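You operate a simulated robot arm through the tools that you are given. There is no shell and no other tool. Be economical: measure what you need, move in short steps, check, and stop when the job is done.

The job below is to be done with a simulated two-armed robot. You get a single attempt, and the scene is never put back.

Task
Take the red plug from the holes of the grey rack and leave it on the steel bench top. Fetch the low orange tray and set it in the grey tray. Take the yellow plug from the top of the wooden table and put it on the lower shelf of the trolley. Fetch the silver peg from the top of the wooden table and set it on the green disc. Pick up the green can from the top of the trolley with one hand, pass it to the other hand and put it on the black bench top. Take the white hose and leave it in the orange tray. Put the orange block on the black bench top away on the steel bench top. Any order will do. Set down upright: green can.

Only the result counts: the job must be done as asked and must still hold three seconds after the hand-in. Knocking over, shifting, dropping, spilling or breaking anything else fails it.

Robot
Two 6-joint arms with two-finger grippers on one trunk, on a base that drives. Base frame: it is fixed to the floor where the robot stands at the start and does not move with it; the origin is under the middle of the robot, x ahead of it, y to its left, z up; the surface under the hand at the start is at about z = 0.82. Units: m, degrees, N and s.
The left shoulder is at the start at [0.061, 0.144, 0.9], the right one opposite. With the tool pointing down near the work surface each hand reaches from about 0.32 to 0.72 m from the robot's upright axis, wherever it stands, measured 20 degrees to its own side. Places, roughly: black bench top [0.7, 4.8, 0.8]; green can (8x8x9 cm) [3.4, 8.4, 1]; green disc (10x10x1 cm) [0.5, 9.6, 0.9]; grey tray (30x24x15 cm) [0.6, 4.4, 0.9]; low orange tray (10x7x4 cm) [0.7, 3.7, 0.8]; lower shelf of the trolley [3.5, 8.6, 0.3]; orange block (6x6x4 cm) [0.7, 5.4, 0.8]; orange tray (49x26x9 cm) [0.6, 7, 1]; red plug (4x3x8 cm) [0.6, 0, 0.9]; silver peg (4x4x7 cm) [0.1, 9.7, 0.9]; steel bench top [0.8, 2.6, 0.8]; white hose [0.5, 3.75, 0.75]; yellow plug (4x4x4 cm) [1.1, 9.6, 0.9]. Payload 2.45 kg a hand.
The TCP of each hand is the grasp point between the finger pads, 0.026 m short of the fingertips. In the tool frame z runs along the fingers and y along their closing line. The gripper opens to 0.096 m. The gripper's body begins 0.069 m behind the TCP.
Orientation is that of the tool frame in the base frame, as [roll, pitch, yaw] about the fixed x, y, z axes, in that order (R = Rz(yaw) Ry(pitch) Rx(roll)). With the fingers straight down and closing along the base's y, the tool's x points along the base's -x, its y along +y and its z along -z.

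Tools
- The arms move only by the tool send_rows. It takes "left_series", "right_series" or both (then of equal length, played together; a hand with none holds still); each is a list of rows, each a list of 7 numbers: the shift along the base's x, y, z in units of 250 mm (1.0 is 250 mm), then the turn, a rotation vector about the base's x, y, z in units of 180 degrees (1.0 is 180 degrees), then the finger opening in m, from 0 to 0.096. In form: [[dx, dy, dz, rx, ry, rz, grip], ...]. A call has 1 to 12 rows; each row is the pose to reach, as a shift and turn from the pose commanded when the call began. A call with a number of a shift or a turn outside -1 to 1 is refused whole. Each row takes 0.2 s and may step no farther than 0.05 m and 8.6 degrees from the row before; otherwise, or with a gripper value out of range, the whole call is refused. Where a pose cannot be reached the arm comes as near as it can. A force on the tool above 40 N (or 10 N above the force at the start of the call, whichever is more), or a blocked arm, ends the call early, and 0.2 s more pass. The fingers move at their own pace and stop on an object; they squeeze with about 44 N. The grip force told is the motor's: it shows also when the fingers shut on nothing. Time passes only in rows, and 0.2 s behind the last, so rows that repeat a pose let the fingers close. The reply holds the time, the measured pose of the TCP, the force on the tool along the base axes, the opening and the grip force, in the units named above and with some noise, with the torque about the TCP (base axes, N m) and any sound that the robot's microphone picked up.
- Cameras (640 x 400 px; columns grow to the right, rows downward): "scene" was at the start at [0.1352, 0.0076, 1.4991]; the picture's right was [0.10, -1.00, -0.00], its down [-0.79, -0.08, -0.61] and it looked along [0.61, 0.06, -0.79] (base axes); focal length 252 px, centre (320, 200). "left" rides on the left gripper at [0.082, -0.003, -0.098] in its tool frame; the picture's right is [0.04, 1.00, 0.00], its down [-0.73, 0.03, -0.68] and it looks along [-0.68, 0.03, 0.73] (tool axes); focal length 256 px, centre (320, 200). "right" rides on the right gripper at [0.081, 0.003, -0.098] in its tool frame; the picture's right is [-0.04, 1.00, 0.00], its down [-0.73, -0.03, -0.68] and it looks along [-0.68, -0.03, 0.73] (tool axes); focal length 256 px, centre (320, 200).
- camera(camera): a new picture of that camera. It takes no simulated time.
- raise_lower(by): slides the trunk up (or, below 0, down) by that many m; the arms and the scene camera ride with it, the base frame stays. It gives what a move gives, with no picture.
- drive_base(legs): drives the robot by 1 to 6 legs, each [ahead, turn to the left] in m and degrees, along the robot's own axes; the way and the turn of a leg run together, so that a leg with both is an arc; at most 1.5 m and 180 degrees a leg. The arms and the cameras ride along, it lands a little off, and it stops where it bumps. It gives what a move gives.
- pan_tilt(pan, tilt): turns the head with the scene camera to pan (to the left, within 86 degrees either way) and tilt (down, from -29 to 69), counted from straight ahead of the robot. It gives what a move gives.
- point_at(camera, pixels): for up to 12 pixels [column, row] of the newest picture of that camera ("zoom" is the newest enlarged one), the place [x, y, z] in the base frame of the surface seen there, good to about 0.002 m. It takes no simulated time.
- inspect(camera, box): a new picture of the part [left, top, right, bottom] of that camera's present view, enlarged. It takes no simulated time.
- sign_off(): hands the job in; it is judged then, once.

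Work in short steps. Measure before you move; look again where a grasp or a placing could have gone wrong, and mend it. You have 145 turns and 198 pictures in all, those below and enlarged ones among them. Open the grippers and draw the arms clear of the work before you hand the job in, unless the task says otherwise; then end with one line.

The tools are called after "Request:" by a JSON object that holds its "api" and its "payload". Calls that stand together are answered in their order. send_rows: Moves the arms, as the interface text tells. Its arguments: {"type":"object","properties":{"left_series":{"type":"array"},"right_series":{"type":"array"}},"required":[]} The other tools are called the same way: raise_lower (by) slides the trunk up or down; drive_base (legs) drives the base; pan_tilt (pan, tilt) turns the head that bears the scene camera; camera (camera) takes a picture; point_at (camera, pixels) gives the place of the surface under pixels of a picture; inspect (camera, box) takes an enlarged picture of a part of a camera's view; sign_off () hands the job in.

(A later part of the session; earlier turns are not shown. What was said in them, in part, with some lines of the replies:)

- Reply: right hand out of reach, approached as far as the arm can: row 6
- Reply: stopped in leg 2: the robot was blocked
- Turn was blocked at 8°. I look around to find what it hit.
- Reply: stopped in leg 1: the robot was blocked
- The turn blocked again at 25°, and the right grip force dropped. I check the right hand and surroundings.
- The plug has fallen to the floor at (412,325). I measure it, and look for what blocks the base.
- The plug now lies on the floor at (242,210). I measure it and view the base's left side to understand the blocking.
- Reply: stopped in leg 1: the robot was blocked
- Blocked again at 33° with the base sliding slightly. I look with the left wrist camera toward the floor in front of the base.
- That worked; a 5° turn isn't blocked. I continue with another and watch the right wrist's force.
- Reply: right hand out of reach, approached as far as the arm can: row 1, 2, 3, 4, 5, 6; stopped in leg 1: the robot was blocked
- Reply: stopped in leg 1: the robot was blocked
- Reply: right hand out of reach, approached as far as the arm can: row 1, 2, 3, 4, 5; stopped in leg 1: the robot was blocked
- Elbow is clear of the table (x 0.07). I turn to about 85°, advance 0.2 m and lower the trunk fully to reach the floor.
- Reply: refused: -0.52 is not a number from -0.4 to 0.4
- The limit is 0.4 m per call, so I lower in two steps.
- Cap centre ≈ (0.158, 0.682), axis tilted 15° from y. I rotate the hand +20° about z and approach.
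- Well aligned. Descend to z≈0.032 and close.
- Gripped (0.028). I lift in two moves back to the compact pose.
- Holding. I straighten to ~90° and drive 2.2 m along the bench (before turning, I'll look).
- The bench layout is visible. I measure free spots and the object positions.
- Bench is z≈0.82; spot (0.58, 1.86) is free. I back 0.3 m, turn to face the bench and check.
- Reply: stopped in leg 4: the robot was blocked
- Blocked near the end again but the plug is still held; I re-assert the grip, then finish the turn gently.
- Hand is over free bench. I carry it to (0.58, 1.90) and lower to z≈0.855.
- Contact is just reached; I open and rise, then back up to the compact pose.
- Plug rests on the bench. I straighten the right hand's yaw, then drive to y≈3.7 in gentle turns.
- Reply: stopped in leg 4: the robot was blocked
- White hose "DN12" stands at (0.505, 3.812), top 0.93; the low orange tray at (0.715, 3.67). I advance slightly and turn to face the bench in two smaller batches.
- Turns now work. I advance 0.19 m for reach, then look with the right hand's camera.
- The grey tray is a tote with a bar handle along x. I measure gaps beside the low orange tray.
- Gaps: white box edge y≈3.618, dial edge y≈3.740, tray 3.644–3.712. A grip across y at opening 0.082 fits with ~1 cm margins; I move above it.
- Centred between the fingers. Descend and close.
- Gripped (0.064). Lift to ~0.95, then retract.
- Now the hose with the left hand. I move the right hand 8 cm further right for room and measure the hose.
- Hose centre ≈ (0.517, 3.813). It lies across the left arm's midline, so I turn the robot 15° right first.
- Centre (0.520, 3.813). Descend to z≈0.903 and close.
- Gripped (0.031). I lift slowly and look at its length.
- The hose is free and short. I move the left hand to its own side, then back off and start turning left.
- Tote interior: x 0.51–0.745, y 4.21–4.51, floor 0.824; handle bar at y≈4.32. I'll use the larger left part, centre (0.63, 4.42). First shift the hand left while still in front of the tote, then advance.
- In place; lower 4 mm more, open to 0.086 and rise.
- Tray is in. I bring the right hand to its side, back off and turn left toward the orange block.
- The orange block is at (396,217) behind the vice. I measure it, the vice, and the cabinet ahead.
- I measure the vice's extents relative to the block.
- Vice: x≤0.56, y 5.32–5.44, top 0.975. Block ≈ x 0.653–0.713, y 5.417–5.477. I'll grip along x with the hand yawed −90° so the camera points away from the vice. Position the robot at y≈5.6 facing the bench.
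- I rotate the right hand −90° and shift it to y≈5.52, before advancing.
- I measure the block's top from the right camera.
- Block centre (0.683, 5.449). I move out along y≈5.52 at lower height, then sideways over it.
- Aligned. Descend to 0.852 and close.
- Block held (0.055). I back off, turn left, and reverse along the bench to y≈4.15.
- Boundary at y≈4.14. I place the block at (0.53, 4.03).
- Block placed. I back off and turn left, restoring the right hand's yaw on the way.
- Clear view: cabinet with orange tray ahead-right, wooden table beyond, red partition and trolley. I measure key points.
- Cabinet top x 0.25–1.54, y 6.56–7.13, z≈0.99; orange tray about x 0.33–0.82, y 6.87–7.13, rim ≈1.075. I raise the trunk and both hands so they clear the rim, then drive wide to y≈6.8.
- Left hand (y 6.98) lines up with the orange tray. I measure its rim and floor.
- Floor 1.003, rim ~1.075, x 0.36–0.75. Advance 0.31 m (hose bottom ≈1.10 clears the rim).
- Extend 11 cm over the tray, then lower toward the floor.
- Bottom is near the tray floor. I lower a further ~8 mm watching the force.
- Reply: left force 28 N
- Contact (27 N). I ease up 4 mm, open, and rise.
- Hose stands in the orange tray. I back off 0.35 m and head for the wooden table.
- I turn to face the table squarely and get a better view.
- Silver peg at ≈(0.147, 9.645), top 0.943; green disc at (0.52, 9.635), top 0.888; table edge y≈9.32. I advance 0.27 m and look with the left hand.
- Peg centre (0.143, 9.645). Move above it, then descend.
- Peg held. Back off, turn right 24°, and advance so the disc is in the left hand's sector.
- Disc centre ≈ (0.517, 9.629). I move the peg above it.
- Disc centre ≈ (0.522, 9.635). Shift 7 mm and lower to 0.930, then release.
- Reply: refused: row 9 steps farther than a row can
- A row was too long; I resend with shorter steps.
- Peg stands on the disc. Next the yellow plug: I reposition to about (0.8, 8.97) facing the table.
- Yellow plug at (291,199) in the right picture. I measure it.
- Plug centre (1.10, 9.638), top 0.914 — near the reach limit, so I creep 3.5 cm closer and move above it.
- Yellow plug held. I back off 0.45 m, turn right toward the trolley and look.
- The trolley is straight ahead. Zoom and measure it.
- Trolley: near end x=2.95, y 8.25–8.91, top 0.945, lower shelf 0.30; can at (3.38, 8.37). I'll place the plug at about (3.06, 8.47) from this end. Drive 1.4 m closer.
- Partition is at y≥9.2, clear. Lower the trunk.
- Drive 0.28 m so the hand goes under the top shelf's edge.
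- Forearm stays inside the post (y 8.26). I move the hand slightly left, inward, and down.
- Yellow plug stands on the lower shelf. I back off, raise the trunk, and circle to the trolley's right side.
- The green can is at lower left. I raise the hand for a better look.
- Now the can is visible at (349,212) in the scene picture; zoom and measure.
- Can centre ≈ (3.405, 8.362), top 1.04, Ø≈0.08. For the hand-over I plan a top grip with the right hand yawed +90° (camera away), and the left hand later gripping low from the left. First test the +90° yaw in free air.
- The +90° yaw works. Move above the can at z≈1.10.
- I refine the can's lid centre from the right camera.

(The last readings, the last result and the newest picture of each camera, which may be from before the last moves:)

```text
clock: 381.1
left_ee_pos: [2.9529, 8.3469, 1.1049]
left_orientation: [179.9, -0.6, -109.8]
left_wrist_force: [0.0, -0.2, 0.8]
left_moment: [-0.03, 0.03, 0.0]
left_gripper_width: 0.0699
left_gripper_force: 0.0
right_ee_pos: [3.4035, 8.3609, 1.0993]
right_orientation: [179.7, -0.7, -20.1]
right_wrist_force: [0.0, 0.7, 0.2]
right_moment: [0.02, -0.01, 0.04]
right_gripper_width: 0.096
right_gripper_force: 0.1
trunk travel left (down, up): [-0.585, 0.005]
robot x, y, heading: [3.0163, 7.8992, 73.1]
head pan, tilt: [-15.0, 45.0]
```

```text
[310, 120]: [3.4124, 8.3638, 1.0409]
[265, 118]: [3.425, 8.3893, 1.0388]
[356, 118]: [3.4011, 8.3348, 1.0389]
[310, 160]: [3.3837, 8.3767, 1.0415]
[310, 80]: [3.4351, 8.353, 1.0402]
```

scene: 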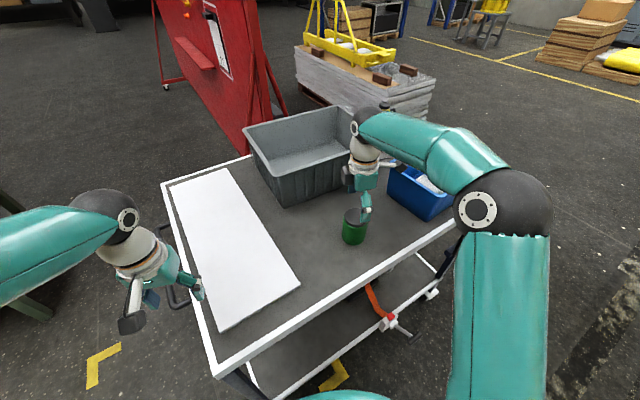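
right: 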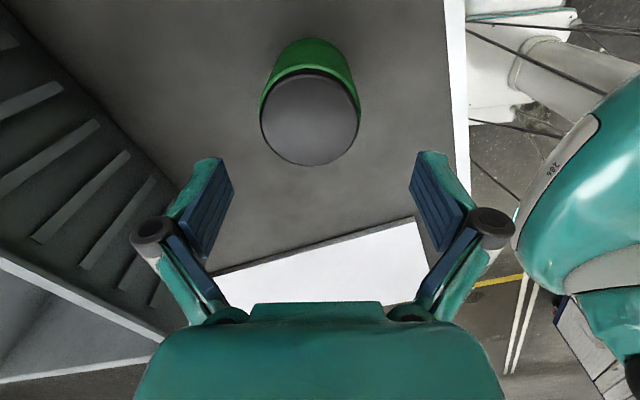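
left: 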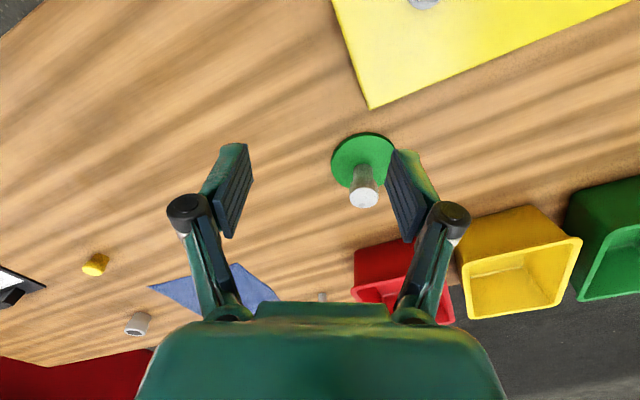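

Centre (3.411, 8.363). Shift and descend to z≈1.028, then grip.

Request:
{"api": "send_rows", "payload": {"right_series": [[0.03, 0.008, -0.06, 0, 0, 0, 0.096], [0.03, 0.008, -0.15, 0, 0, 0, 0.096], [0.03, 0.008, -0.24, 0, 0, 0, 0.096], [0.03, 0.008, -0.285, 0, 0, 0, 0.096], [0.03, 0.008, -0.285, 0, 0, 0, 0.05], [0.03, 0.008, -0.285, 0, 0, 0, 0.03], [0.03, 0.008, -0.285, 0, 0, 0, 0.03]]}}

Request:
{"api": "camera", "payload": {"camera": "right"}}

```text
clock: 382.7
left_ee_pos: [2.9528, 8.3469, 1.1057]
left_orientation: [179.9, -0.6, -109.8]
left_wrist_force: [0.3, -0.5, -1.0]
left_moment: [0.01, -0.01, 0.05]
left_gripper_width: 0.07
left_gripper_force: 0.0
right_ee_pos: [3.4125, 8.3641, 1.0303]
right_orientation: [179.8, -0.8, -20.3]
right_wrist_force: [1.0, 2.0, 1.5]
right_moment: [0.23, -0.13, 0.0]
right_gripper_width: 0.0696
right_gripper_force: 43.9
trunk travel left (down, up): [-0.585, 0.005]
robot x, y, heading: [3.0176, 7.8957, 73.1]
head pan, tilt: [-15.0, 45.0]
```

```text
67 pictures are left
```

right: 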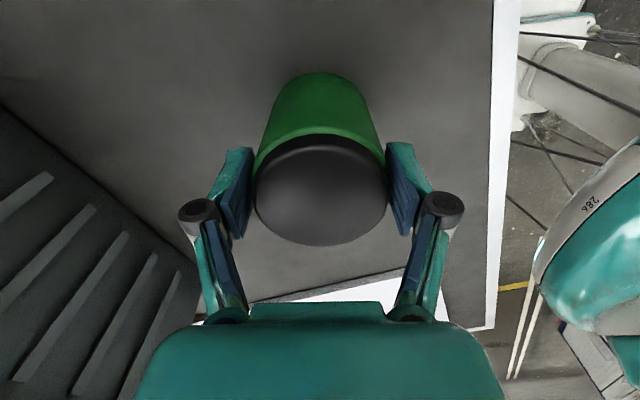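

Gripped (0.070). Lift 5 cm, draw in toward the robot, and raise further.

Request:
{"api": "send_rows", "payload": {"right_series": [[0, 0, 0.06, 0, 0, 0, 0.03], [0, 0, 0.14, 0, 0, 0, 0.03], [-0.04, -0.04, 0.22, 0, 0, 0, 0.03], [-0.1, -0.12, 0.26, 0, 0, 0, 0.03], [-0.18, -0.22, 0.3, 0, 0, 0, 0.03], [-0.26, -0.32, 0.34, 0, 0, 0, 0.03], [-0.34, -0.4, 0.38, 0, 0, 0, 0.03]]}}

Request:
{"api": "camera", "payload": {"camera": "scene"}}

```text
clock: 384.3
left_ee_pos: [2.9542, 8.3463, 1.106]
left_orientation: [179.8, -0.6, -109.7]
left_wrist_force: [0.3, 0.0, -0.2]
left_moment: [0.02, -0.01, -0.01]
left_gripper_width: 0.07
left_gripper_force: 0.2
right_ee_pos: [3.3266, 8.2618, 1.1268]
right_orientation: [179.7, -0.7, -20.2]
right_wrist_force: [0.1, -0.5, -2.6]
right_moment: [-0.02, -0.05, -0.04]
right_gripper_width: 0.0696
right_gripper_force: 43.5
trunk travel left (down, up): [-0.585, 0.005]
robot x, y, heading: [3.0161, 7.8967, 72.9]
head pan, tilt: [-15.0, 45.0]
```

```text
66 pictures are left
```

scene: 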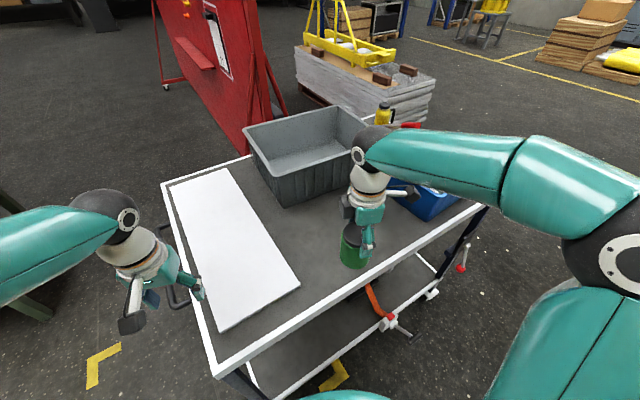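

Can held. I back off, and turn left toward the aisle in gentle batches.

Request:
{"api": "drive_base", "payload": {"legs": [[-0.2, 0], [0, 25], [0, 25]]}}

Request:
{"api": "drive_base", "payload": {"legs": [[0, 25], [0, 25]]}}

Request:
{"api": "pan_tilt", "payload": {"pan": 0, "tilt": 25}}

Request:
{"api": "camera", "payload": {"camera": "scene"}}

```text
clock: 388.8
left_ee_pos: [2.5683, 7.9384, 1.1037]
left_orientation: [179.9, -0.6, -58.8]
left_wrist_force: [0.4, 0.1, -0.4]
left_moment: [0.0, -0.03, 0.0]
left_gripper_width: 0.0701
left_gripper_force: 0.0
right_ee_pos: [2.8689, 8.1759, 1.1253]
right_orientation: [179.7, -0.7, 30.8]
right_wrist_force: [0.2, 0.6, -3.1]
right_moment: [0.0, -0.02, 0.01]
right_gripper_width: 0.0696
right_gripper_force: 44.0
trunk travel left (down, up): [-0.585, 0.005]
robot x, y, heading: [2.9861, 7.7218, 123.7]
head pan, tilt: [-15.0, 45.0]
```

```text
clock: 392.1
left_ee_pos: [2.5501, 7.5394, 1.1055]
left_orientation: [179.9, -0.6, -8.5]
left_wrist_force: [0.0, 0.3, -0.3]
left_moment: [-0.02, -0.02, -0.02]
left_gripper_width: 0.07
left_gripper_force: 0.0
right_ee_pos: [2.5588, 7.9218, 1.1265]
right_orientation: [179.6, -0.8, 81.1]
right_wrist_force: [0.0, 0.9, -3.5]
right_moment: [0.01, -0.03, 0.0]
right_gripper_width: 0.0694
right_gripper_force: 43.8
trunk travel left (down, up): [-0.585, 0.005]
robot x, y, heading: [2.9829, 7.7601, 174.0]
head pan, tilt: [-15.0, 45.0]
```

```text
clock: 392.9
left_ee_pos: [2.5493, 7.5419, 1.1067]
left_orientation: [179.8, -0.6, -8.4]
left_wrist_force: [-0.2, 0.7, -0.3]
left_moment: [-0.06, 0.03, 0.01]
left_gripper_width: 0.07
left_gripper_force: 0.1
right_ee_pos: [2.5598, 7.9243, 1.1266]
right_orientation: [179.6, -0.7, 81.1]
right_wrist_force: [0.3, 1.0, -2.8]
right_moment: [-0.02, 0.01, -0.01]
right_gripper_width: 0.0691
right_gripper_force: 44.0
trunk travel left (down, up): [-0.585, 0.005]
robot x, y, heading: [2.98, 7.7592, 173.6]
head pan, tilt: [0.0, 25.0]
```

```text
65 pictures are left
```

scene: 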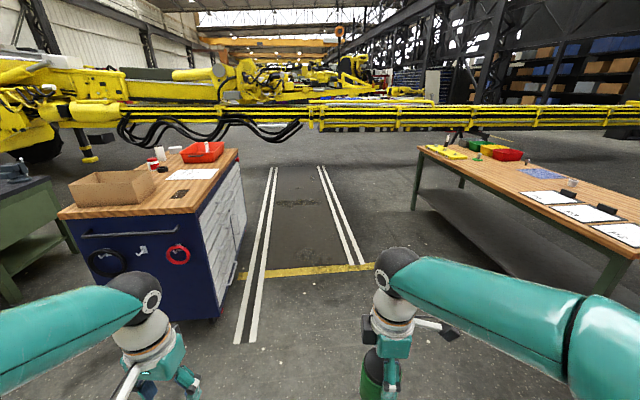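

Aisle is clear. Drive 3.4 m west between cabinet and table.

Request:
{"api": "drive_base", "payload": {"legs": [[1.2, 2], [1.2, 2], [1.0, 1]]}}

Request:
{"api": "drive_base", "payload": {"legs": [[0, 25], [0, 25]]}}

Request:
{"api": "drive_base", "payload": {"legs": [[0, 20], [0, 20]]}}

Request:
{"api": "camera", "payload": {"camera": "scene"}}

```text
clock: 409.5
left_ee_pos: [-0.7653, 7.6586, 1.1063]
left_orientation: [179.9, -0.6, -1.7]
left_wrist_force: [-0.1, 0.0, -1.3]
left_moment: [-0.03, -0.03, 0.01]
left_gripper_width: 0.07
left_gripper_force: 0.1
right_ee_pos: [-0.8012, 8.0401, 1.1276]
right_orientation: [179.6, -0.6, 87.7]
right_wrist_force: [0.4, 0.4, -3.4]
right_moment: [0.04, 0.01, -0.03]
right_gripper_width: 0.0691
right_gripper_force: 44.7
trunk travel left (down, up): [-0.585, 0.005]
robot x, y, heading: [-0.3592, 7.9257, -179.4]
head pan, tilt: [0.0, 25.0]
```

```text
clock: 412.7
left_ee_pos: [-0.4207, 7.4428, 1.1075]
left_orientation: [179.9, -0.6, 47.5]
left_wrist_force: [-0.1, 0.4, 0.3]
left_moment: [0.01, 0.0, -0.01]
left_gripper_width: 0.07
left_gripper_force: 0.1
right_ee_pos: [-0.7322, 7.6659, 1.1271]
right_orientation: [179.6, -0.7, 137.1]
right_wrist_force: [0.2, -0.7, -2.7]
right_moment: [0.06, 0.01, 0.02]
right_gripper_width: 0.0689
right_gripper_force: 44.2
trunk travel left (down, up): [-0.585, 0.005]
robot x, y, heading: [-0.3837, 7.949, -130.1]
head pan, tilt: [0.0, 25.0]
```

```text
clock: 415.5
left_ee_pos: [-0.0792, 7.5428, 1.1073]
left_orientation: [179.8, -0.6, 88.6]
left_wrist_force: [0.5, -0.4, -0.3]
left_moment: [-0.02, -0.01, -0.01]
left_gripper_width: 0.0703
left_gripper_force: 0.2
right_ee_pos: [-0.4607, 7.5066, 1.1277]
right_orientation: [179.6, -0.7, 178.1]
right_wrist_force: [0.1, -0.3, -3.2]
right_moment: [-0.01, 0.03, 0.02]
right_gripper_width: 0.069
right_gripper_force: 44.2
trunk travel left (down, up): [-0.585, 0.005]
robot x, y, heading: [-0.4141, 7.95, -89.6]
head pan, tilt: [0.0, 25.0]
```

```text
64 pictures are left
```

scene: 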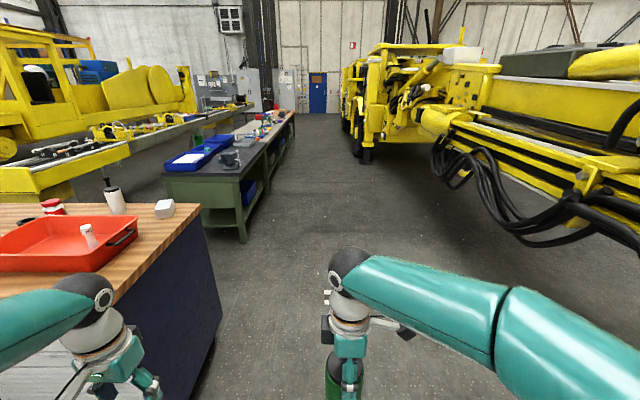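

Hose is still standing in its tray. I check the clearance to the machine's hanging hoses on the right before driving south.

Request:
{"api": "point_at", "payload": {"camera": "scene", "pixels": [[470, 170], [500, 225], [560, 240], [620, 240], [600, 130], [450, 120], [370, 150], [425, 290], [240, 240], [200, 240]]}}

```text
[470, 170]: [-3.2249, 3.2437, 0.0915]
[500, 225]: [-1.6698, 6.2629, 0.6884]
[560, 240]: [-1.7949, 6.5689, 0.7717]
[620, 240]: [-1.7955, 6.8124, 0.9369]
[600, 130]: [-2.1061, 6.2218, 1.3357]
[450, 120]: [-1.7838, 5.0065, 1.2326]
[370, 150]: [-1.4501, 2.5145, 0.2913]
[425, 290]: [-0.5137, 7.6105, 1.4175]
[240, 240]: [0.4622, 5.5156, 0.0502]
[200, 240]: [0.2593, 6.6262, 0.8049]
```

All clear. Drive 3.1 m south, then turn left to face the black bench.

Request:
{"api": "drive_base", "payload": {"legs": [[1.05, 0], [1.05, 0], [1.0, 0]]}}

Request:
{"api": "drive_base", "payload": {"legs": [[0, 25], [0, 25]]}}

Request:
{"api": "drive_base", "payload": {"legs": [[0, 20], [0, 20]]}}

Request:
{"api": "pan_tilt", "payload": {"pan": 0, "tilt": 45}}

Request:
{"api": "camera", "payload": {"camera": "scene"}}

```text
clock: 431.0
left_ee_pos: [-0.1902, 4.4196, 1.1072]
left_orientation: [179.9, -0.6, 86.5]
left_wrist_force: [0.2, -0.5, 0.5]
left_moment: [0.07, -0.02, 0.01]
left_gripper_width: 0.0701
left_gripper_force: 0.1
right_ee_pos: [-0.5724, 4.3982, 1.1284]
right_orientation: [179.6, -0.8, 176.0]
right_wrist_force: [0.0, -0.3, -2.5]
right_moment: [0.0, 0.04, 0.01]
right_gripper_width: 0.069
right_gripper_force: 44.0
trunk travel left (down, up): [-0.585, 0.005]
robot x, y, heading: [-0.5059, 4.8385, -91.8]
head pan, tilt: [0.0, 25.0]
```

```text
clock: 434.3
left_ee_pos: [0.0159, 4.8108, 1.1086]
left_orientation: [179.9, -0.7, 136.3]
left_wrist_force: [-0.1, -0.7, 0.3]
left_moment: [0.04, -0.01, 0.0]
left_gripper_width: 0.0698
left_gripper_force: 0.0
right_ee_pos: [-0.2118, 4.505, 1.1286]
right_orientation: [179.7, -0.8, -134.2]
right_wrist_force: [0.3, 0.7, -3.0]
right_moment: [-0.02, 0.04, 0.02]
right_gripper_width: 0.0691
right_gripper_force: 43.7
trunk travel left (down, up): [-0.585, 0.005]
robot x, y, heading: [-0.5297, 4.8133, -42.0]
head pan, tilt: [0.0, 25.0]
```

```text
clock: 437.1
left_ee_pos: [-0.113, 5.1695, 1.1078]
left_orientation: [179.8, -0.6, 177.1]
left_wrist_force: [0.4, -0.1, 1.1]
left_moment: [-0.02, 0.01, 0.01]
left_gripper_width: 0.0702
left_gripper_force: 0.1
right_ee_pos: [-0.0872, 4.7878, 1.1286]
right_orientation: [179.5, -0.7, -93.4]
right_wrist_force: [0.2, -0.1, -2.6]
right_moment: [0.0, 0.02, 0.01]
right_gripper_width: 0.0691
right_gripper_force: 44.2
trunk travel left (down, up): [-0.585, 0.005]
robot x, y, heading: [-0.5324, 4.7846, -1.9]
head pan, tilt: [0.0, 25.0]
```

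```text
clock: 437.9
left_ee_pos: [-0.1153, 5.1672, 1.1095]
left_orientation: [179.9, -0.5, 177.0]
left_wrist_force: [-0.4, 0.1, -0.1]
left_moment: [0.03, 0.03, 0.0]
left_gripper_width: 0.0702
left_gripper_force: 0.0
right_ee_pos: [-0.0887, 4.785, 1.1291]
right_orientation: [179.6, -0.6, -93.5]
right_wrist_force: [0.4, -1.3, -2.4]
right_moment: [0.03, 0.04, 0.0]
right_gripper_width: 0.0688
right_gripper_force: 43.8
trunk travel left (down, up): [-0.585, 0.005]
robot x, y, heading: [-0.5343, 4.7847, -1.9]
head pan, tilt: [0.0, 45.0]
```

```text
63 pictures are left
```

scene: 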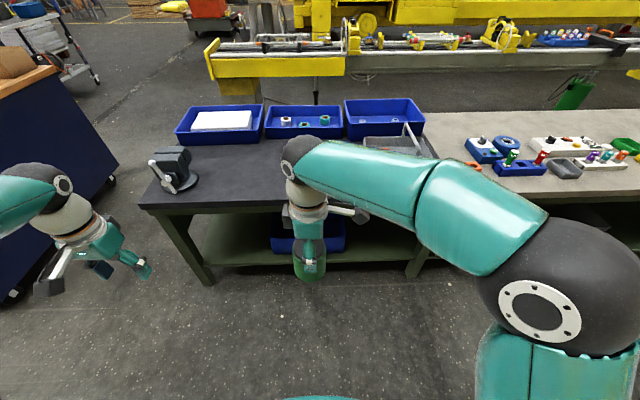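

The can is at the midline. I rotate the left hand −90° in free space for the low side grip.

Request:
{"api": "send_rows", "payload": {"left_series": [[0, 0, 0, 0, 0, -0.045, 0.096], [0, 0, 0, 0, 0, -0.09, 0.096], [0, 0, 0, 0, 0, -0.135, 0.096], [0, 0, 0, 0, 0, -0.18, 0.096], [0, 0, 0, 0, 0, -0.225, 0.096], [0, 0, 0, 0, 0, -0.27, 0.096], [0, 0, 0, 0, 0, -0.315, 0.096], [0, 0, 0, 0, 0, -0.36, 0.096], [0, 0, 0, 0, 0, -0.405, 0.096], [0, 0, 0, 0, 0, -0.45, 0.096], [0, 0, 0, 0, 0, -0.483, 0.096]]}}

Request:
{"api": "send_rows", "payload": {"left_series": [[0, 0.02, -0.1, -0.04, 0, 0, 0.096], [0, 0.04, -0.2, -0.08, 0, 0, 0.096], [0, 0.06, -0.28, -0.12, 0, 0, 0.096], [0, 0.08, -0.36, -0.16, 0, 0, 0.096], [0, 0.1, -0.42, -0.2, 0, 0, 0.096], [0, 0.12, -0.46, -0.24, 0, 0, 0.096]]}}

Request:
{"api": "pan_tilt", "payload": {"pan": 20, "tilt": 45}}

Request:
{"api": "camera", "payload": {"camera": "scene"}}

```text
clock: 440.3
left_ee_pos: [-0.1151, 5.1691, 1.1085]
left_orientation: [-179.9, -0.6, 90.0]
left_wrist_force: [-1.0, 0.7, 0.1]
left_moment: [0.01, 0.01, 0.0]
left_gripper_width: 0.0959
left_gripper_force: 0.0
right_ee_pos: [-0.0884, 4.7869, 1.1295]
right_orientation: [179.5, -0.7, -93.3]
right_wrist_force: [0.0, 0.6, -3.7]
right_moment: [-0.03, 0.01, 0.0]
right_gripper_width: 0.069
right_gripper_force: 43.5
trunk travel left (down, up): [-0.585, 0.005]
robot x, y, heading: [-0.5326, 4.7834, -2.0]
head pan, tilt: [0.0, 45.0]
```

```text
clock: 441.7
left_ee_pos: [-0.1129, 5.1988, 0.9945]
left_orientation: [-179.9, 42.8, 90.2]
left_wrist_force: [0.2, 0.2, -0.6]
left_moment: [0.01, 0.01, -0.02]
left_gripper_width: 0.096
left_gripper_force: 0.0
right_ee_pos: [-0.0873, 4.7882, 1.1277]
right_orientation: [179.6, -0.9, -93.3]
right_wrist_force: [-0.1, 0.2, -2.5]
right_moment: [-0.02, 0.03, -0.03]
right_gripper_width: 0.069
right_gripper_force: 44.1
trunk travel left (down, up): [-0.585, 0.005]
robot x, y, heading: [-0.5305, 4.782, -2.0]
head pan, tilt: [0.0, 45.0]
```

```text
clock: 442.5
left_ee_pos: [-0.1139, 5.1981, 0.9962]
left_orientation: [-179.8, 42.6, 90.3]
left_wrist_force: [-0.5, -0.4, -1.3]
left_moment: [-0.01, -0.03, -0.01]
left_gripper_width: 0.0961
left_gripper_force: 0.1
right_ee_pos: [-0.0883, 4.787, 1.13]
right_orientation: [179.6, -0.6, -93.4]
right_wrist_force: [-0.4, 0.5, -2.9]
right_moment: [-0.02, 0.0, 0.04]
right_gripper_width: 0.0691
right_gripper_force: 44.6
trunk travel left (down, up): [-0.585, 0.005]
robot x, y, heading: [-0.5293, 4.7824, -1.8]
head pan, tilt: [20.0, 45.0]
```

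```text
62 pictures are left
```

scene: 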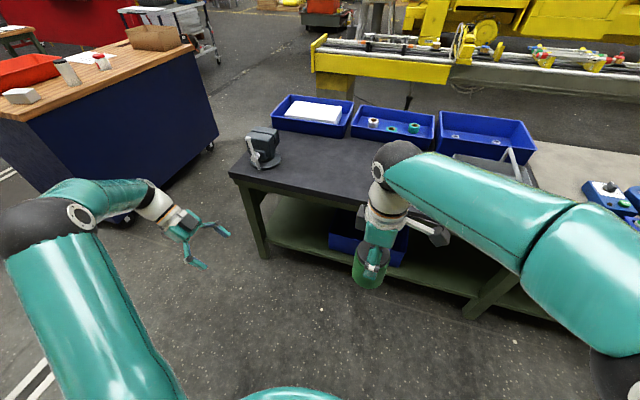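

Both orientations are reachable. I bring the tilted left hand (to 50°) near the can at a pre-grasp standoff, before approaching the bench.

Request:
{"api": "send_rows", "payload": {"left_series": [[0.02, -0.1, 0.1, -0.008, 0, 0, 0.096], [0.04, -0.2, 0.2, -0.016, 0, 0, 0.096], [0.06, -0.31, 0.31, -0.024, 0, 0, 0.096], [0.08, -0.42, 0.42, -0.032, 0, 0, 0.096], [0.1, -0.53, 0.53, -0.04, 0, 0, 0.096], [0.104, -0.64, 0.63, -0.0406, 0, 0, 0.096]]}}

Request:
{"api": "send_rows", "payload": {"left_series": [[0, -0.15, 0, 0, 0, 0, 0.096], [0, -0.3, 0, 0, 0, 0, 0.096], [0, -0.44, 0, 0, 0, 0, 0.096], [0, -0.56, 0, 0, 0, 0, 0.096]]}}

Request:
{"api": "pan_tilt", "payload": {"pan": 0, "tilt": 50}}

Request:
{"api": "camera", "payload": {"camera": "scene"}}

Request:
{"api": "camera", "payload": {"camera": "left"}}

```text
clock: 443.9
left_ee_pos: [-0.0899, 5.0386, 1.1532]
left_orientation: [-179.7, 49.9, 90.4]
left_wrist_force: [0.2, -0.4, -0.1]
left_moment: [-0.03, -0.01, 0.03]
left_gripper_width: 0.0958
left_gripper_force: 0.0
right_ee_pos: [-0.0894, 4.7864, 1.1295]
right_orientation: [179.6, -0.6, -93.4]
right_wrist_force: [-0.8, -0.8, -3.6]
right_moment: [-0.02, -0.01, -0.01]
right_gripper_width: 0.0688
right_gripper_force: 44.2
trunk travel left (down, up): [-0.585, 0.005]
robot x, y, heading: [-0.5265, 4.7816, -1.9]
head pan, tilt: [20.0, 45.0]
```

```text
clock: 444.9
left_ee_pos: [-0.0872, 4.898, 1.1513]
left_orientation: [-179.8, 50.0, 90.3]
left_wrist_force: [-0.8, 0.5, -0.4]
left_moment: [-0.03, -0.01, -0.03]
left_gripper_width: 0.0961
left_gripper_force: 0.1
right_ee_pos: [-0.0877, 4.7869, 1.1298]
right_orientation: [179.6, -0.7, -93.5]
right_wrist_force: [0.2, 0.9, -3.1]
right_moment: [0.0, 0.02, -0.01]
right_gripper_width: 0.0687
right_gripper_force: 43.5
trunk travel left (down, up): [-0.585, 0.005]
robot x, y, heading: [-0.5268, 4.7802, -1.8]
head pan, tilt: [20.0, 45.0]
```

```text
clock: 445.8
left_ee_pos: [-0.0874, 4.8982, 1.1508]
left_orientation: [-179.8, 50.0, 90.2]
left_wrist_force: [-0.3, -0.6, -0.8]
left_moment: [0.0, 0.02, -0.02]
left_gripper_width: 0.0959
left_gripper_force: 0.1
right_ee_pos: [-0.0883, 4.7869, 1.1309]
right_orientation: [179.6, -0.7, -93.3]
right_wrist_force: [0.5, 0.3, -2.6]
right_moment: [-0.04, -0.05, 0.03]
right_gripper_width: 0.0688
right_gripper_force: 43.6
trunk travel left (down, up): [-0.585, 0.005]
robot x, y, heading: [-0.5323, 4.7834, -1.9]
head pan, tilt: [0.0, 50.0]
```

```text
61 pictures are left
```

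scene: 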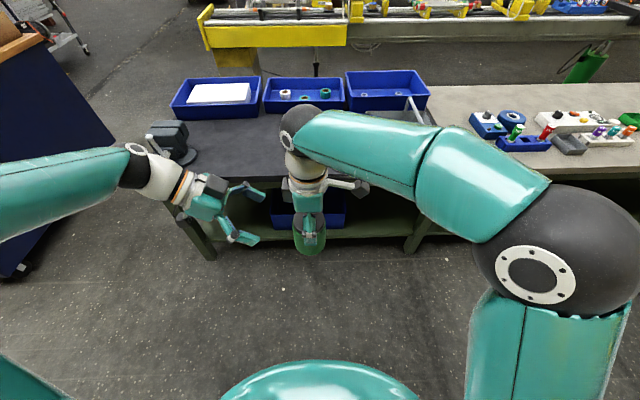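

```text
60 pictures are left
```

left: 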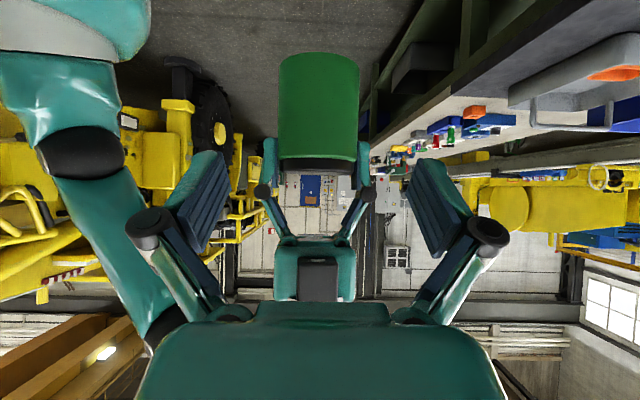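

Well aligned (can centred between the left fingers at column 319). Drive 0.54 m so the can is over the black bench.

Request:
{"api": "drive_base", "payload": {"legs": [[0.27, 1], [0.27, 1]]}}

Request:
{"api": "camera", "payload": {"camera": "scene"}}

```text
clock: 449.2
left_ee_pos: [0.4491, 4.9065, 1.1509]
left_orientation: [-179.6, 50.0, 92.5]
left_wrist_force: [0.5, -0.4, -0.1]
left_moment: [-0.04, -0.01, -0.02]
left_gripper_width: 0.0958
left_gripper_force: 0.0
right_ee_pos: [0.4517, 4.7947, 1.1294]
right_orientation: [179.6, -0.8, -91.5]
right_wrist_force: [0.1, 0.1, -3.3]
right_moment: [-0.02, 0.05, 0.02]
right_gripper_width: 0.0691
right_gripper_force: 43.9
trunk travel left (down, up): [-0.585, 0.005]
robot x, y, heading: [0.012, 4.7731, -0.1]
head pan, tilt: [0.0, 50.0]
```

```text
59 pictures are left
```

scene: 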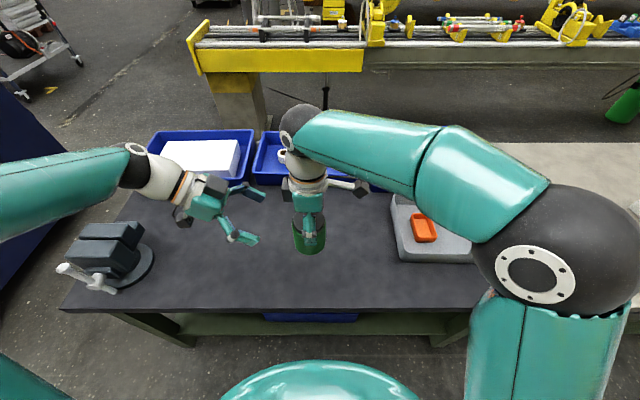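

Before lowering, check the left forearm's height above the vice.

Request:
{"api": "point_at", "payload": {"camera": "scene", "pixels": [[10, 180], [60, 180], [110, 170], [135, 180], [160, 185], [190, 205], [110, 235], [85, 280], [205, 215], [310, 235], [60, 235]]}}

```text
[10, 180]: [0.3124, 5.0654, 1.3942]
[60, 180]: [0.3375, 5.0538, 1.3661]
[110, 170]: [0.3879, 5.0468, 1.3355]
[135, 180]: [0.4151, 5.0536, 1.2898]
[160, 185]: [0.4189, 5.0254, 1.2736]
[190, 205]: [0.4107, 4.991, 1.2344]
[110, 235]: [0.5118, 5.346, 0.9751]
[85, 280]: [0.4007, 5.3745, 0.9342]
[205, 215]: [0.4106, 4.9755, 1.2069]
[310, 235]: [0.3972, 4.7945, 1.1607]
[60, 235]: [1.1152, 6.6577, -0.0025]
```

Clear of the vice. Lower the trunk 0.20 m (can bottom to ≈0.845).

Request:
{"api": "raise_lower", "payload": {"by": -0.2}}

Request:
{"api": "camera", "payload": {"camera": "scene"}}

Request:
{"api": "camera", "payload": {"camera": "left"}}

```text
clock: 451.4
left_ee_pos: [0.4476, 4.9067, 0.9521]
left_orientation: [-179.7, 50.0, 92.4]
left_wrist_force: [0.6, 0.2, -0.9]
left_moment: [0.02, -0.03, -0.01]
left_gripper_width: 0.0959
left_gripper_force: 0.0
right_ee_pos: [0.4513, 4.7944, 0.9293]
right_orientation: [179.6, -0.6, -91.4]
right_wrist_force: [0.7, 0.3, -3.1]
right_moment: [-0.01, -0.01, 0.03]
right_gripper_width: 0.069
right_gripper_force: 43.6
trunk travel left (down, up): [-0.385, 0.205]
robot x, y, heading: [0.0097, 4.7749, 0.1]
head pan, tilt: [0.0, 50.0]
```

```text
58 pictures are left
```

scene: 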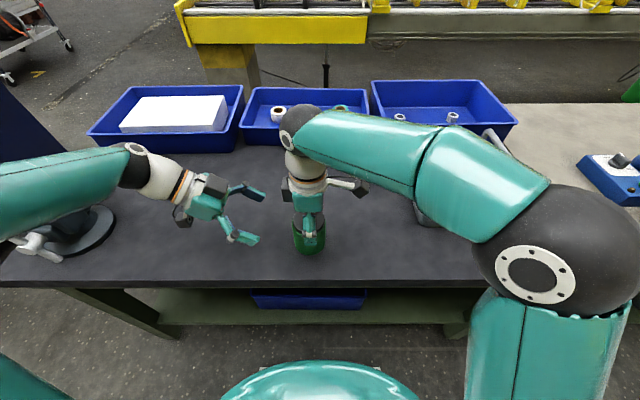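

```text
57 pictures are left
```

left: 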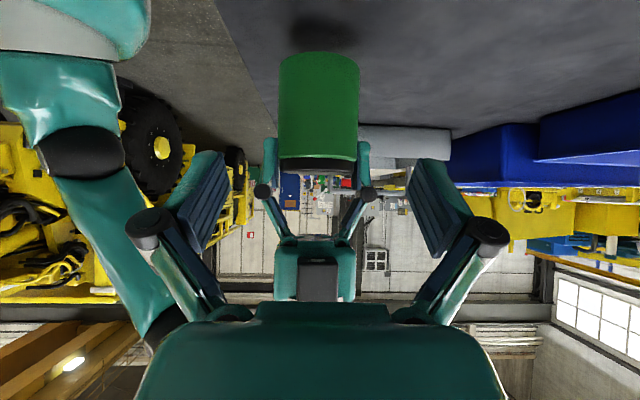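

Verify the can's axis and bottom in this view.

Request:
{"api": "point_at", "payload": {"camera": "left", "pixels": [[318, 62], [318, 110], [318, 150], [285, 110], [352, 110], [318, 165]]}}

```text
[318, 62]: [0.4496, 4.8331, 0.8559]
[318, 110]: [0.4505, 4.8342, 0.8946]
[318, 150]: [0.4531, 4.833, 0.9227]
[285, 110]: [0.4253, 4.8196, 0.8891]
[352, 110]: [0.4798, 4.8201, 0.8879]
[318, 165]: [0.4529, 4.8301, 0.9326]
```

Can axis ≈ (0.451, 4.798), bottom ≈0.846. I advance the left hand along its approach axis to the low grip point.

Request:
{"api": "send_rows", "payload": {"left_series": [[0.014, -0.096, -0.043, 0, 0, 0, 0.096], [0.014, -0.173, -0.107, 0, 0, 0, 0.096], [0.014, -0.25, -0.172, 0, 0, 0, 0.096], [0.014, -0.326, -0.236, 0, 0, 0, 0.096], [0.014, -0.37, -0.273, 0, 0, 0, 0.096], [0.014, -0.4028, -0.3004, 0, 0, 0, 0.096]]}}

Request:
{"api": "camera", "payload": {"camera": "left"}}

Request:
{"api": "inspect", "payload": {"camera": "scene", "box": [200, 120, 380, 270]}}

```text
clock: 452.8
left_ee_pos: [0.4523, 4.8045, 0.8751]
left_orientation: [-179.7, 49.9, 92.4]
left_wrist_force: [0.6, 0.0, 0.5]
left_moment: [0.0, -0.01, -0.03]
left_gripper_width: 0.0959
left_gripper_force: 0.0
right_ee_pos: [0.4529, 4.7942, 0.9308]
right_orientation: [179.5, -0.7, -91.5]
right_wrist_force: [-0.6, 0.0, -2.7]
right_moment: [0.0, 0.02, 0.02]
right_gripper_width: 0.0691
right_gripper_force: 43.8
trunk travel left (down, up): [-0.385, 0.205]
robot x, y, heading: [0.0134, 4.775, 0.1]
head pan, tilt: [0.0, 50.0]
```

```text
56 pictures are left
```

left: 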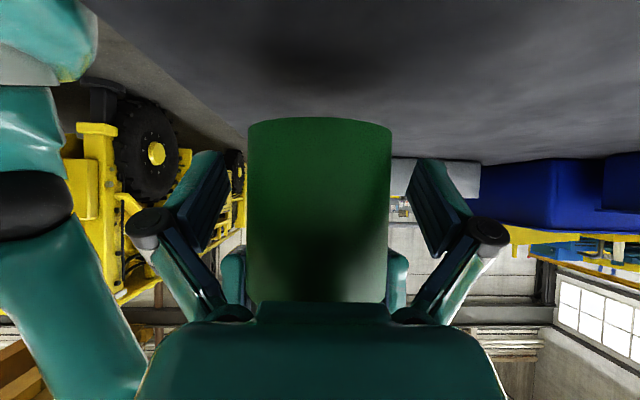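

```text
2.67 times, centred on (290, 195) of scene
```

zoom: 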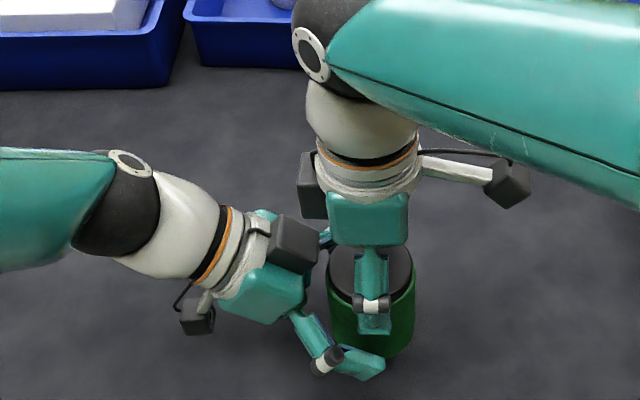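

No contact forces; the left fingers straddle the can low. Close the left hand.

Request:
{"api": "send_rows", "payload": {"left_series": [[0, 0, 0, 0, 0, 0, 0.08], [0, 0, 0, 0, 0, 0, 0.06], [0, 0, 0, 0, 0, 0, 0.04], [0, 0, 0, 0, 0, 0, 0.03], [0, 0, 0, 0, 0, 0, 0.03]]}}

Request:
{"api": "camera", "payload": {"camera": "left"}}

```text
clock: 454.0
left_ee_pos: [0.4516, 4.8045, 0.875]
left_orientation: [-179.8, 50.1, 92.4]
left_wrist_force: [-4.5, 1.8, 3.8]
left_moment: [-0.07, 0.02, -0.41]
left_gripper_width: 0.0696
left_gripper_force: 44.3
right_ee_pos: [0.4516, 4.7942, 0.9302]
right_orientation: [179.6, -0.7, -91.4]
right_wrist_force: [5.3, -2.1, -6.4]
right_moment: [-0.06, -0.31, 0.34]
right_gripper_width: 0.0687
right_gripper_force: 44.1
trunk travel left (down, up): [-0.385, 0.205]
robot x, y, heading: [0.0093, 4.772, 0.3]
head pan, tilt: [0.0, 50.0]
```

```text
54 pictures are left
```

left: 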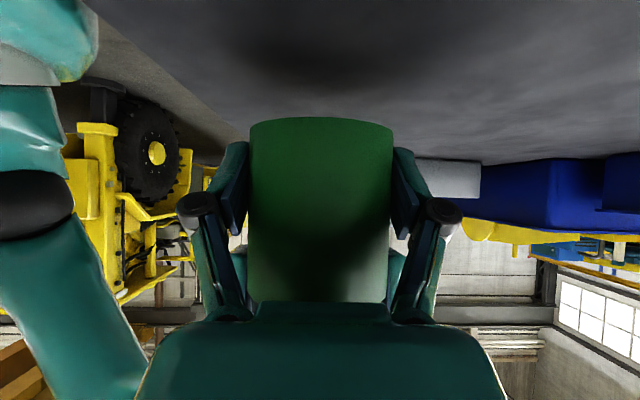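

Both hands hold it (left 0.0696 at 44 N). Open the right hand and lift it straight up.

Request:
{"api": "send_rows", "payload": {"right_series": [[0, 0, 0, 0, 0, 0, 0.08], [0, 0, 0, 0, 0, 0, 0.096], [0, 0, 0, 0, 0, 0, 0.096], [0, 0, 0, 0, 0, 0, 0.096], [0, 0, 0.06, 0, 0, 0, 0.096], [0, 0, 0.18, 0, 0, 0, 0.096], [0, 0, 0.34, 0, 0, 0, 0.096], [0, -0.1, 0.48, 0, 0, 0, 0.096], [0, -0.24, 0.58, 0, 0, 0, 0.096], [0, -0.4, 0.64, 0, 0, 0, 0.096]]}}

Request:
{"api": "camera", "payload": {"camera": "scene"}}

Request:
{"api": "camera", "payload": {"camera": "left"}}

```text
clock: 456.2
left_ee_pos: [0.4508, 4.8037, 0.8748]
left_orientation: [-179.7, 50.0, 92.4]
left_wrist_force: [-0.5, 0.1, 0.0]
left_moment: [0.03, -0.04, 0.02]
left_gripper_width: 0.0693
left_gripper_force: 43.8
right_ee_pos: [0.4531, 4.6921, 1.0911]
right_orientation: [179.6, -0.8, -91.3]
right_wrist_force: [0.9, -0.2, -0.3]
right_moment: [0.0, 0.0, 0.02]
right_gripper_width: 0.096
right_gripper_force: 0.0
trunk travel left (down, up): [-0.385, 0.205]
robot x, y, heading: [0.0117, 4.7685, 0.3]
head pan, tilt: [0.0, 50.0]
```

```text
53 pictures are left
```

scene: 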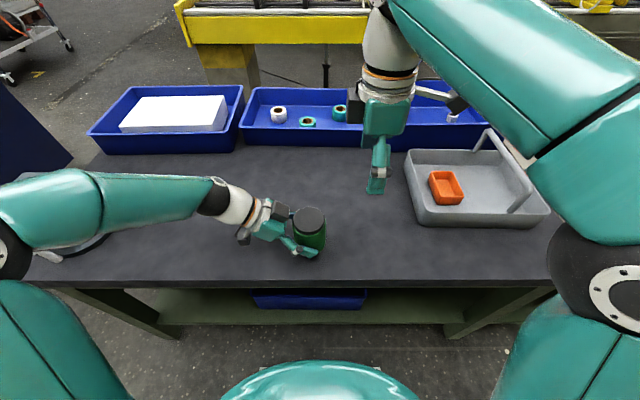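

```text
52 pictures are left
```

left: 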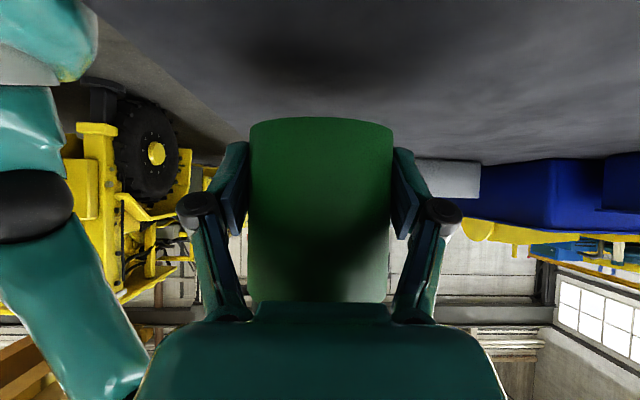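

Hand-over done; the left hand holds the can upright. I move it 5 cm further onto the bench and lower gently.

Request:
{"api": "send_rows", "payload": {"left_series": [[0.1, 0, 0, 0, 0, 0, 0.03], [0.2, 0, 0, 0, 0, 0, 0.03], [0.2, 0, -0.04, 0, 0, 0, 0.03], [0.2, 0, -0.08, 0, 0, 0, 0.03], [0.2, 0, -0.096, 0, 0, 0, 0.03], [0.2, 0, -0.096, 0, 0, 0, 0.03]]}}

Request:
{"api": "inspect", "payload": {"camera": "scene", "box": [200, 160, 380, 280]}}

Request:
{"api": "camera", "payload": {"camera": "left"}}

```text
clock: 457.6
left_ee_pos: [0.5023, 4.804, 0.8532]
left_orientation: [-179.5, 50.0, 92.4]
left_wrist_force: [0.0, -0.4, 0.4]
left_moment: [0.05, -0.03, -0.01]
left_gripper_width: 0.0694
left_gripper_force: 43.8
right_ee_pos: [0.4535, 4.6923, 1.0915]
right_orientation: [179.6, -0.7, -91.4]
right_wrist_force: [0.5, 0.0, 0.5]
right_moment: [0.01, 0.01, -0.03]
right_gripper_width: 0.0958
right_gripper_force: 0.0
trunk travel left (down, up): [-0.385, 0.205]
robot x, y, heading: [0.0078, 4.7761, 0.6]
head pan, tilt: [0.0, 50.0]
```

```text
3.33 times, centred on (290, 220) of scene
```

zoom: 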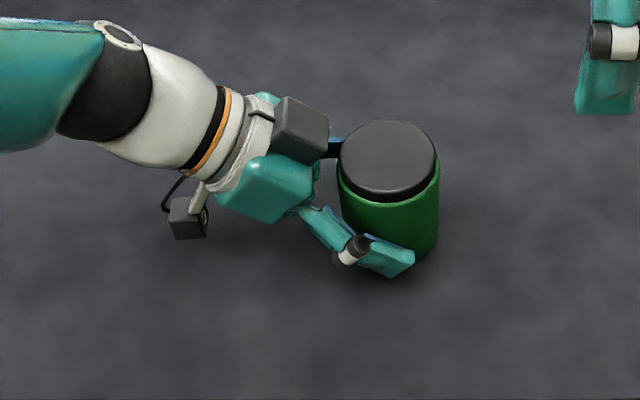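

```text
50 pictures are left
```

left: 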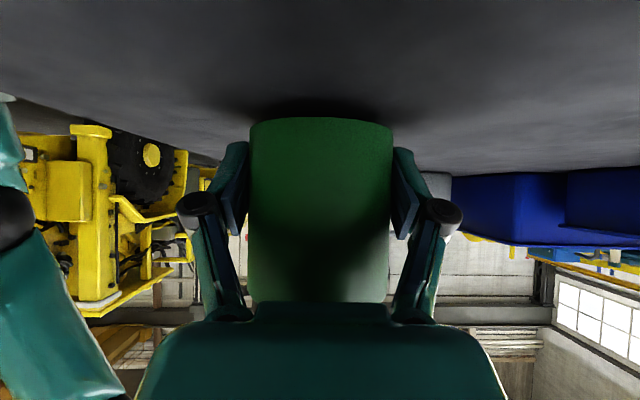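

About 5 mm left. Lower in 2 mm steps.

Request:
{"api": "send_rows", "payload": {"left_series": [[0, 0, -0.008, 0, 0, 0, 0.03], [0, 0, -0.016, 0, 0, 0, 0.03], [0, 0, -0.02, 0, 0, 0, 0.03], [0, 0, -0.02, 0, 0, 0, 0.03]]}}

```text
clock: 458.6
left_ee_pos: [0.5011, 4.8052, 0.8476]
left_orientation: [-179.7, 49.9, 92.4]
left_wrist_force: [0.0, 0.0, -0.3]
left_moment: [0.04, -0.01, -0.03]
left_gripper_width: 0.0693
left_gripper_force: 44.3
right_ee_pos: [0.4529, 4.6918, 1.091]
right_orientation: [179.7, -0.6, -91.4]
right_wrist_force: [1.1, -0.5, -0.9]
right_moment: [-0.02, 0.0, 0.0]
right_gripper_width: 0.0963
right_gripper_force: 0.1
trunk travel left (down, up): [-0.385, 0.205]
robot x, y, heading: [0.0099, 4.7707, 0.1]
head pan, tilt: [0.0, 50.0]
```

Request:
{"api": "send_rows", "payload": {"left_series": [[0, 0, -0.008, 0, 0, 0, 0.03], [0, 0, -0.014, 0, 0, 0, 0.03], [0, 0, -0.014, 0, 0, 0, 0.03]]}}

Request:
{"api": "inspect", "payload": {"camera": "left", "box": [220, 80, 420, 210]}}

```text
clock: 459.4
left_ee_pos: [0.5024, 4.804, 0.8469]
left_orientation: [180.0, 50.0, 92.2]
left_wrist_force: [3.3, -2.8, 10.5]
left_moment: [0.11, -0.41, -0.14]
left_gripper_width: 0.0695
left_gripper_force: 44.1
right_ee_pos: [0.4537, 4.6923, 1.0921]
right_orientation: [179.5, -0.7, -91.4]
right_wrist_force: [0.0, -0.4, 0.2]
right_moment: [0.01, 0.01, -0.01]
right_gripper_width: 0.0961
right_gripper_force: 0.1
trunk travel left (down, up): [-0.385, 0.205]
robot x, y, heading: [0.0102, 4.7745, 0.3]
head pan, tilt: [0.0, 50.0]
```

```text
3.08 times, centred on (320, 145) of left
```

zoom: 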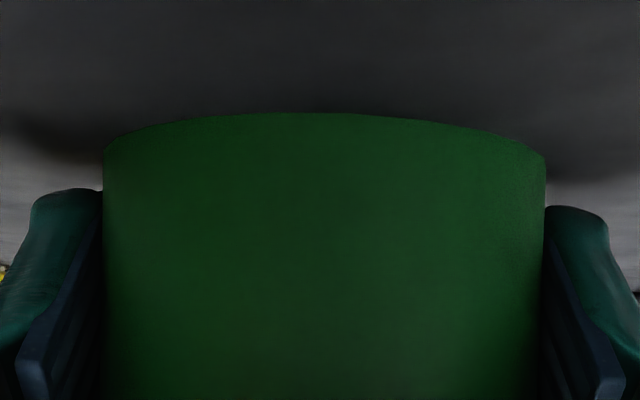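

Contact at 10 N. Open the left hand and retreat along its axis.

Request:
{"api": "send_rows", "payload": {"left_series": [[0, 0, 0.004, 0, 0, 0, 0.05], [0, 0, 0.004, 0, 0, 0, 0.075], [0, 0, 0.004, 0, 0, 0, 0.096], [0, 0, 0.004, 0, 0, 0, 0.096], [0, 0.04, 0.036, 0, 0, 0, 0.096], [0, 0.12, 0.1, 0, 0, 0, 0.096], [0, 0.24, 0.2, 0, 0, 0, 0.096], [0, 0.36, 0.3, 0, 0, 0, 0.096], [0, 0.48, 0.4, 0, 0, 0, 0.096], [-0.04, 0.56, 0.52, 0, 0, 0, 0.096], [-0.08, 0.62, 0.64, 0, 0, 0, 0.096]]}}

Request:
{"api": "camera", "payload": {"camera": "scene"}}

Request:
{"api": "inspect", "payload": {"camera": "scene", "box": [230, 160, 410, 280]}}

```text
clock: 461.8
left_ee_pos: [0.4816, 4.9622, 1.0065]
left_orientation: [-179.6, 50.0, 92.5]
left_wrist_force: [-0.1, 1.0, 0.1]
left_moment: [-0.02, 0.02, 0.04]
left_gripper_width: 0.0963
left_gripper_force: 0.1
right_ee_pos: [0.4526, 4.692, 1.0912]
right_orientation: [179.6, -0.7, -91.4]
right_wrist_force: [-0.6, -0.2, -0.6]
right_moment: [0.0, -0.03, 0.0]
right_gripper_width: 0.0959
right_gripper_force: 0.0
trunk travel left (down, up): [-0.385, 0.205]
robot x, y, heading: [0.0111, 4.7745, 0.3]
head pan, tilt: [0.0, 50.0]
```

```text
48 pictures are left
```

scene: 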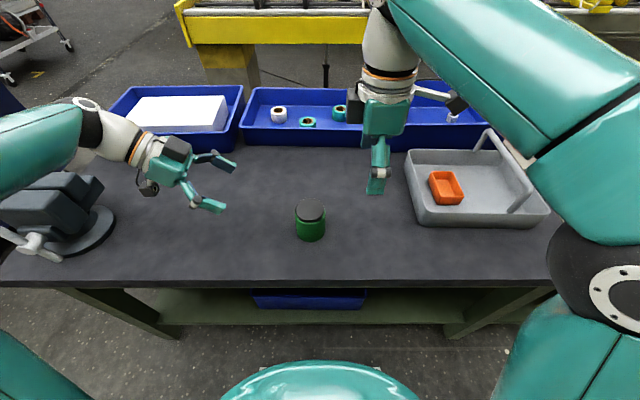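

```text
3.33 times, centred on (320, 220) of scene
```

zoom: 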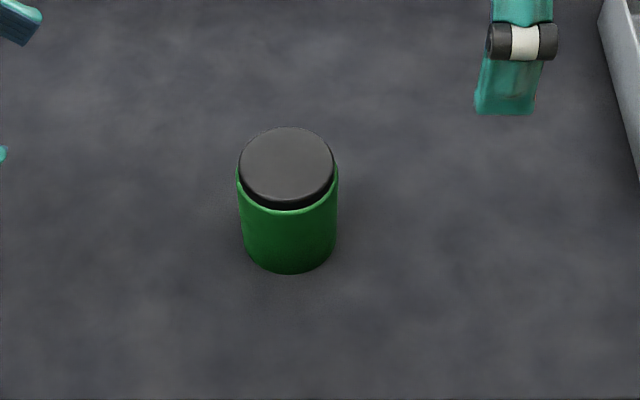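

The can stands upright on the black bench and the low tray is in the tote. I raise the trunk, back off, and take final looks.

Request:
{"api": "raise_lower", "payload": {"by": 0.15}}

Request:
{"api": "drive_base", "payload": {"legs": [[-0.45, 0]]}}

Request:
{"api": "pan_tilt", "payload": {"pan": -35, "tilt": 30}}

Request:
{"api": "camera", "payload": {"camera": "scene"}}

```text
clock: 463.6
left_ee_pos: [0.4833, 4.9611, 1.1549]
left_orientation: [-179.8, 50.0, 92.4]
left_wrist_force: [0.7, 0.4, 0.6]
left_moment: [-0.04, -0.02, -0.02]
left_gripper_width: 0.0961
left_gripper_force: 0.0
right_ee_pos: [0.4526, 4.6938, 1.2412]
right_orientation: [179.6, -0.7, -91.4]
right_wrist_force: [0.5, 0.1, 0.0]
right_moment: [-0.01, -0.02, -0.03]
right_gripper_width: 0.0959
right_gripper_force: 0.1
trunk travel left (down, up): [-0.535, 0.055]
robot x, y, heading: [0.0119, 4.7735, -0.0]
head pan, tilt: [0.0, 50.0]
```

```text
clock: 466.3
left_ee_pos: [0.0252, 4.9643, 1.1559]
left_orientation: [-179.8, 50.0, 93.3]
left_wrist_force: [0.1, 0.1, -0.6]
left_moment: [0.03, -0.01, 0.03]
left_gripper_width: 0.0959
left_gripper_force: 0.1
right_ee_pos: [-0.0005, 4.6941, 1.2412]
right_orientation: [179.7, -0.7, -90.5]
right_wrist_force: [-0.3, -0.1, -0.1]
right_moment: [0.02, 0.01, -0.01]
right_gripper_width: 0.0959
right_gripper_force: 0.1
trunk travel left (down, up): [-0.535, 0.055]
robot x, y, heading: [-0.4443, 4.7698, 1.2]
head pan, tilt: [0.0, 50.0]
```

```text
clock: 467.3
left_ee_pos: [0.0269, 4.9653, 1.157]
left_orientation: [-179.8, 49.9, 93.3]
left_wrist_force: [-0.4, 0.0, 0.0]
left_moment: [0.0, -0.01, 0.0]
left_gripper_width: 0.096
left_gripper_force: 0.0
right_ee_pos: [0.0008, 4.6946, 1.2428]
right_orientation: [179.5, -0.8, -90.5]
right_wrist_force: [-0.3, -0.5, 0.5]
right_moment: [0.03, -0.02, -0.03]
right_gripper_width: 0.0962
right_gripper_force: 0.0
trunk travel left (down, up): [-0.535, 0.055]
robot x, y, heading: [-0.4423, 4.7682, 1.1]
head pan, tilt: [-35.0, 30.0]
```

```text
46 pictures are left
```

scene: 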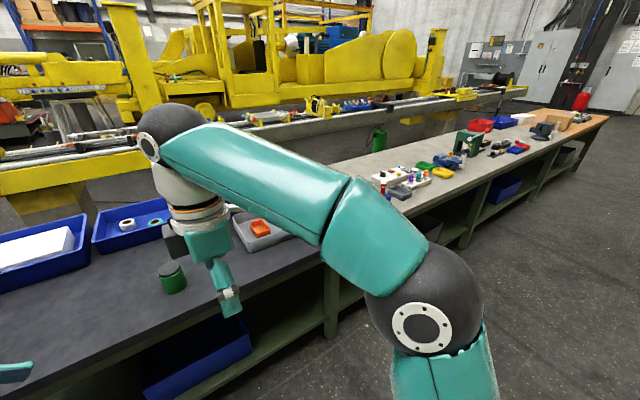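

Request:
{"api": "inspect", "payload": {"camera": "scene", "box": [420, 105, 600, 185]}}

Request:
{"api": "pan_tilt", "payload": {"pan": -70, "tilt": 25}}

Request:
{"api": "inspect", "payload": {"camera": "scene", "box": [80, 80, 400, 300]}}

```text
3.56 times, centred on (510, 145) of scene
```

zoom: 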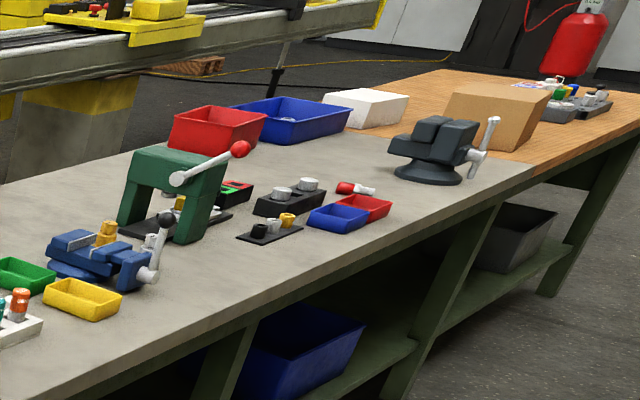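

```text
clock: 468.4
left_ee_pos: [0.0263, 4.9636, 1.1575]
left_orientation: [-179.8, 50.0, 93.5]
left_wrist_force: [-0.4, -0.2, 0.4]
left_moment: [0.01, 0.03, 0.0]
left_gripper_width: 0.0959
left_gripper_force: 0.0
right_ee_pos: [0.0018, 4.6944, 1.2411]
right_orientation: [179.6, -0.7, -90.5]
right_wrist_force: [-0.1, -0.7, -0.2]
right_moment: [0.0, 0.01, 0.02]
right_gripper_width: 0.0961
right_gripper_force: 0.1
trunk travel left (down, up): [-0.535, 0.055]
robot x, y, heading: [-0.4384, 4.7673, 1.1]
head pan, tilt: [-70.0, 25.0]
```

```text
1.82 times, centred on (240, 190) of scene
```

zoom: 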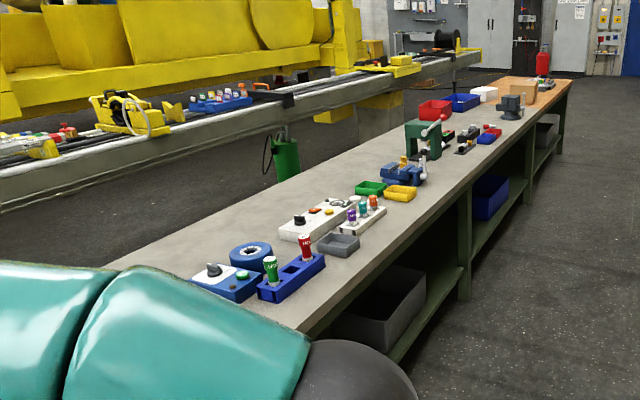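

The red plug lies on the steel bench. The block was last seen set down at (0.53, 4.03) and is now hidden behind the arm. The grippers are open and the arms are clear, so I hand in.

Request:
{"api": "sign_off", "payload": {}}

```text
The job is handed in.
```

I did all seven moves and handed the job in; the red plug fell to the floor once on the way, when the base was blocked during a turn, and I picked it up and left it on the steel bench top.
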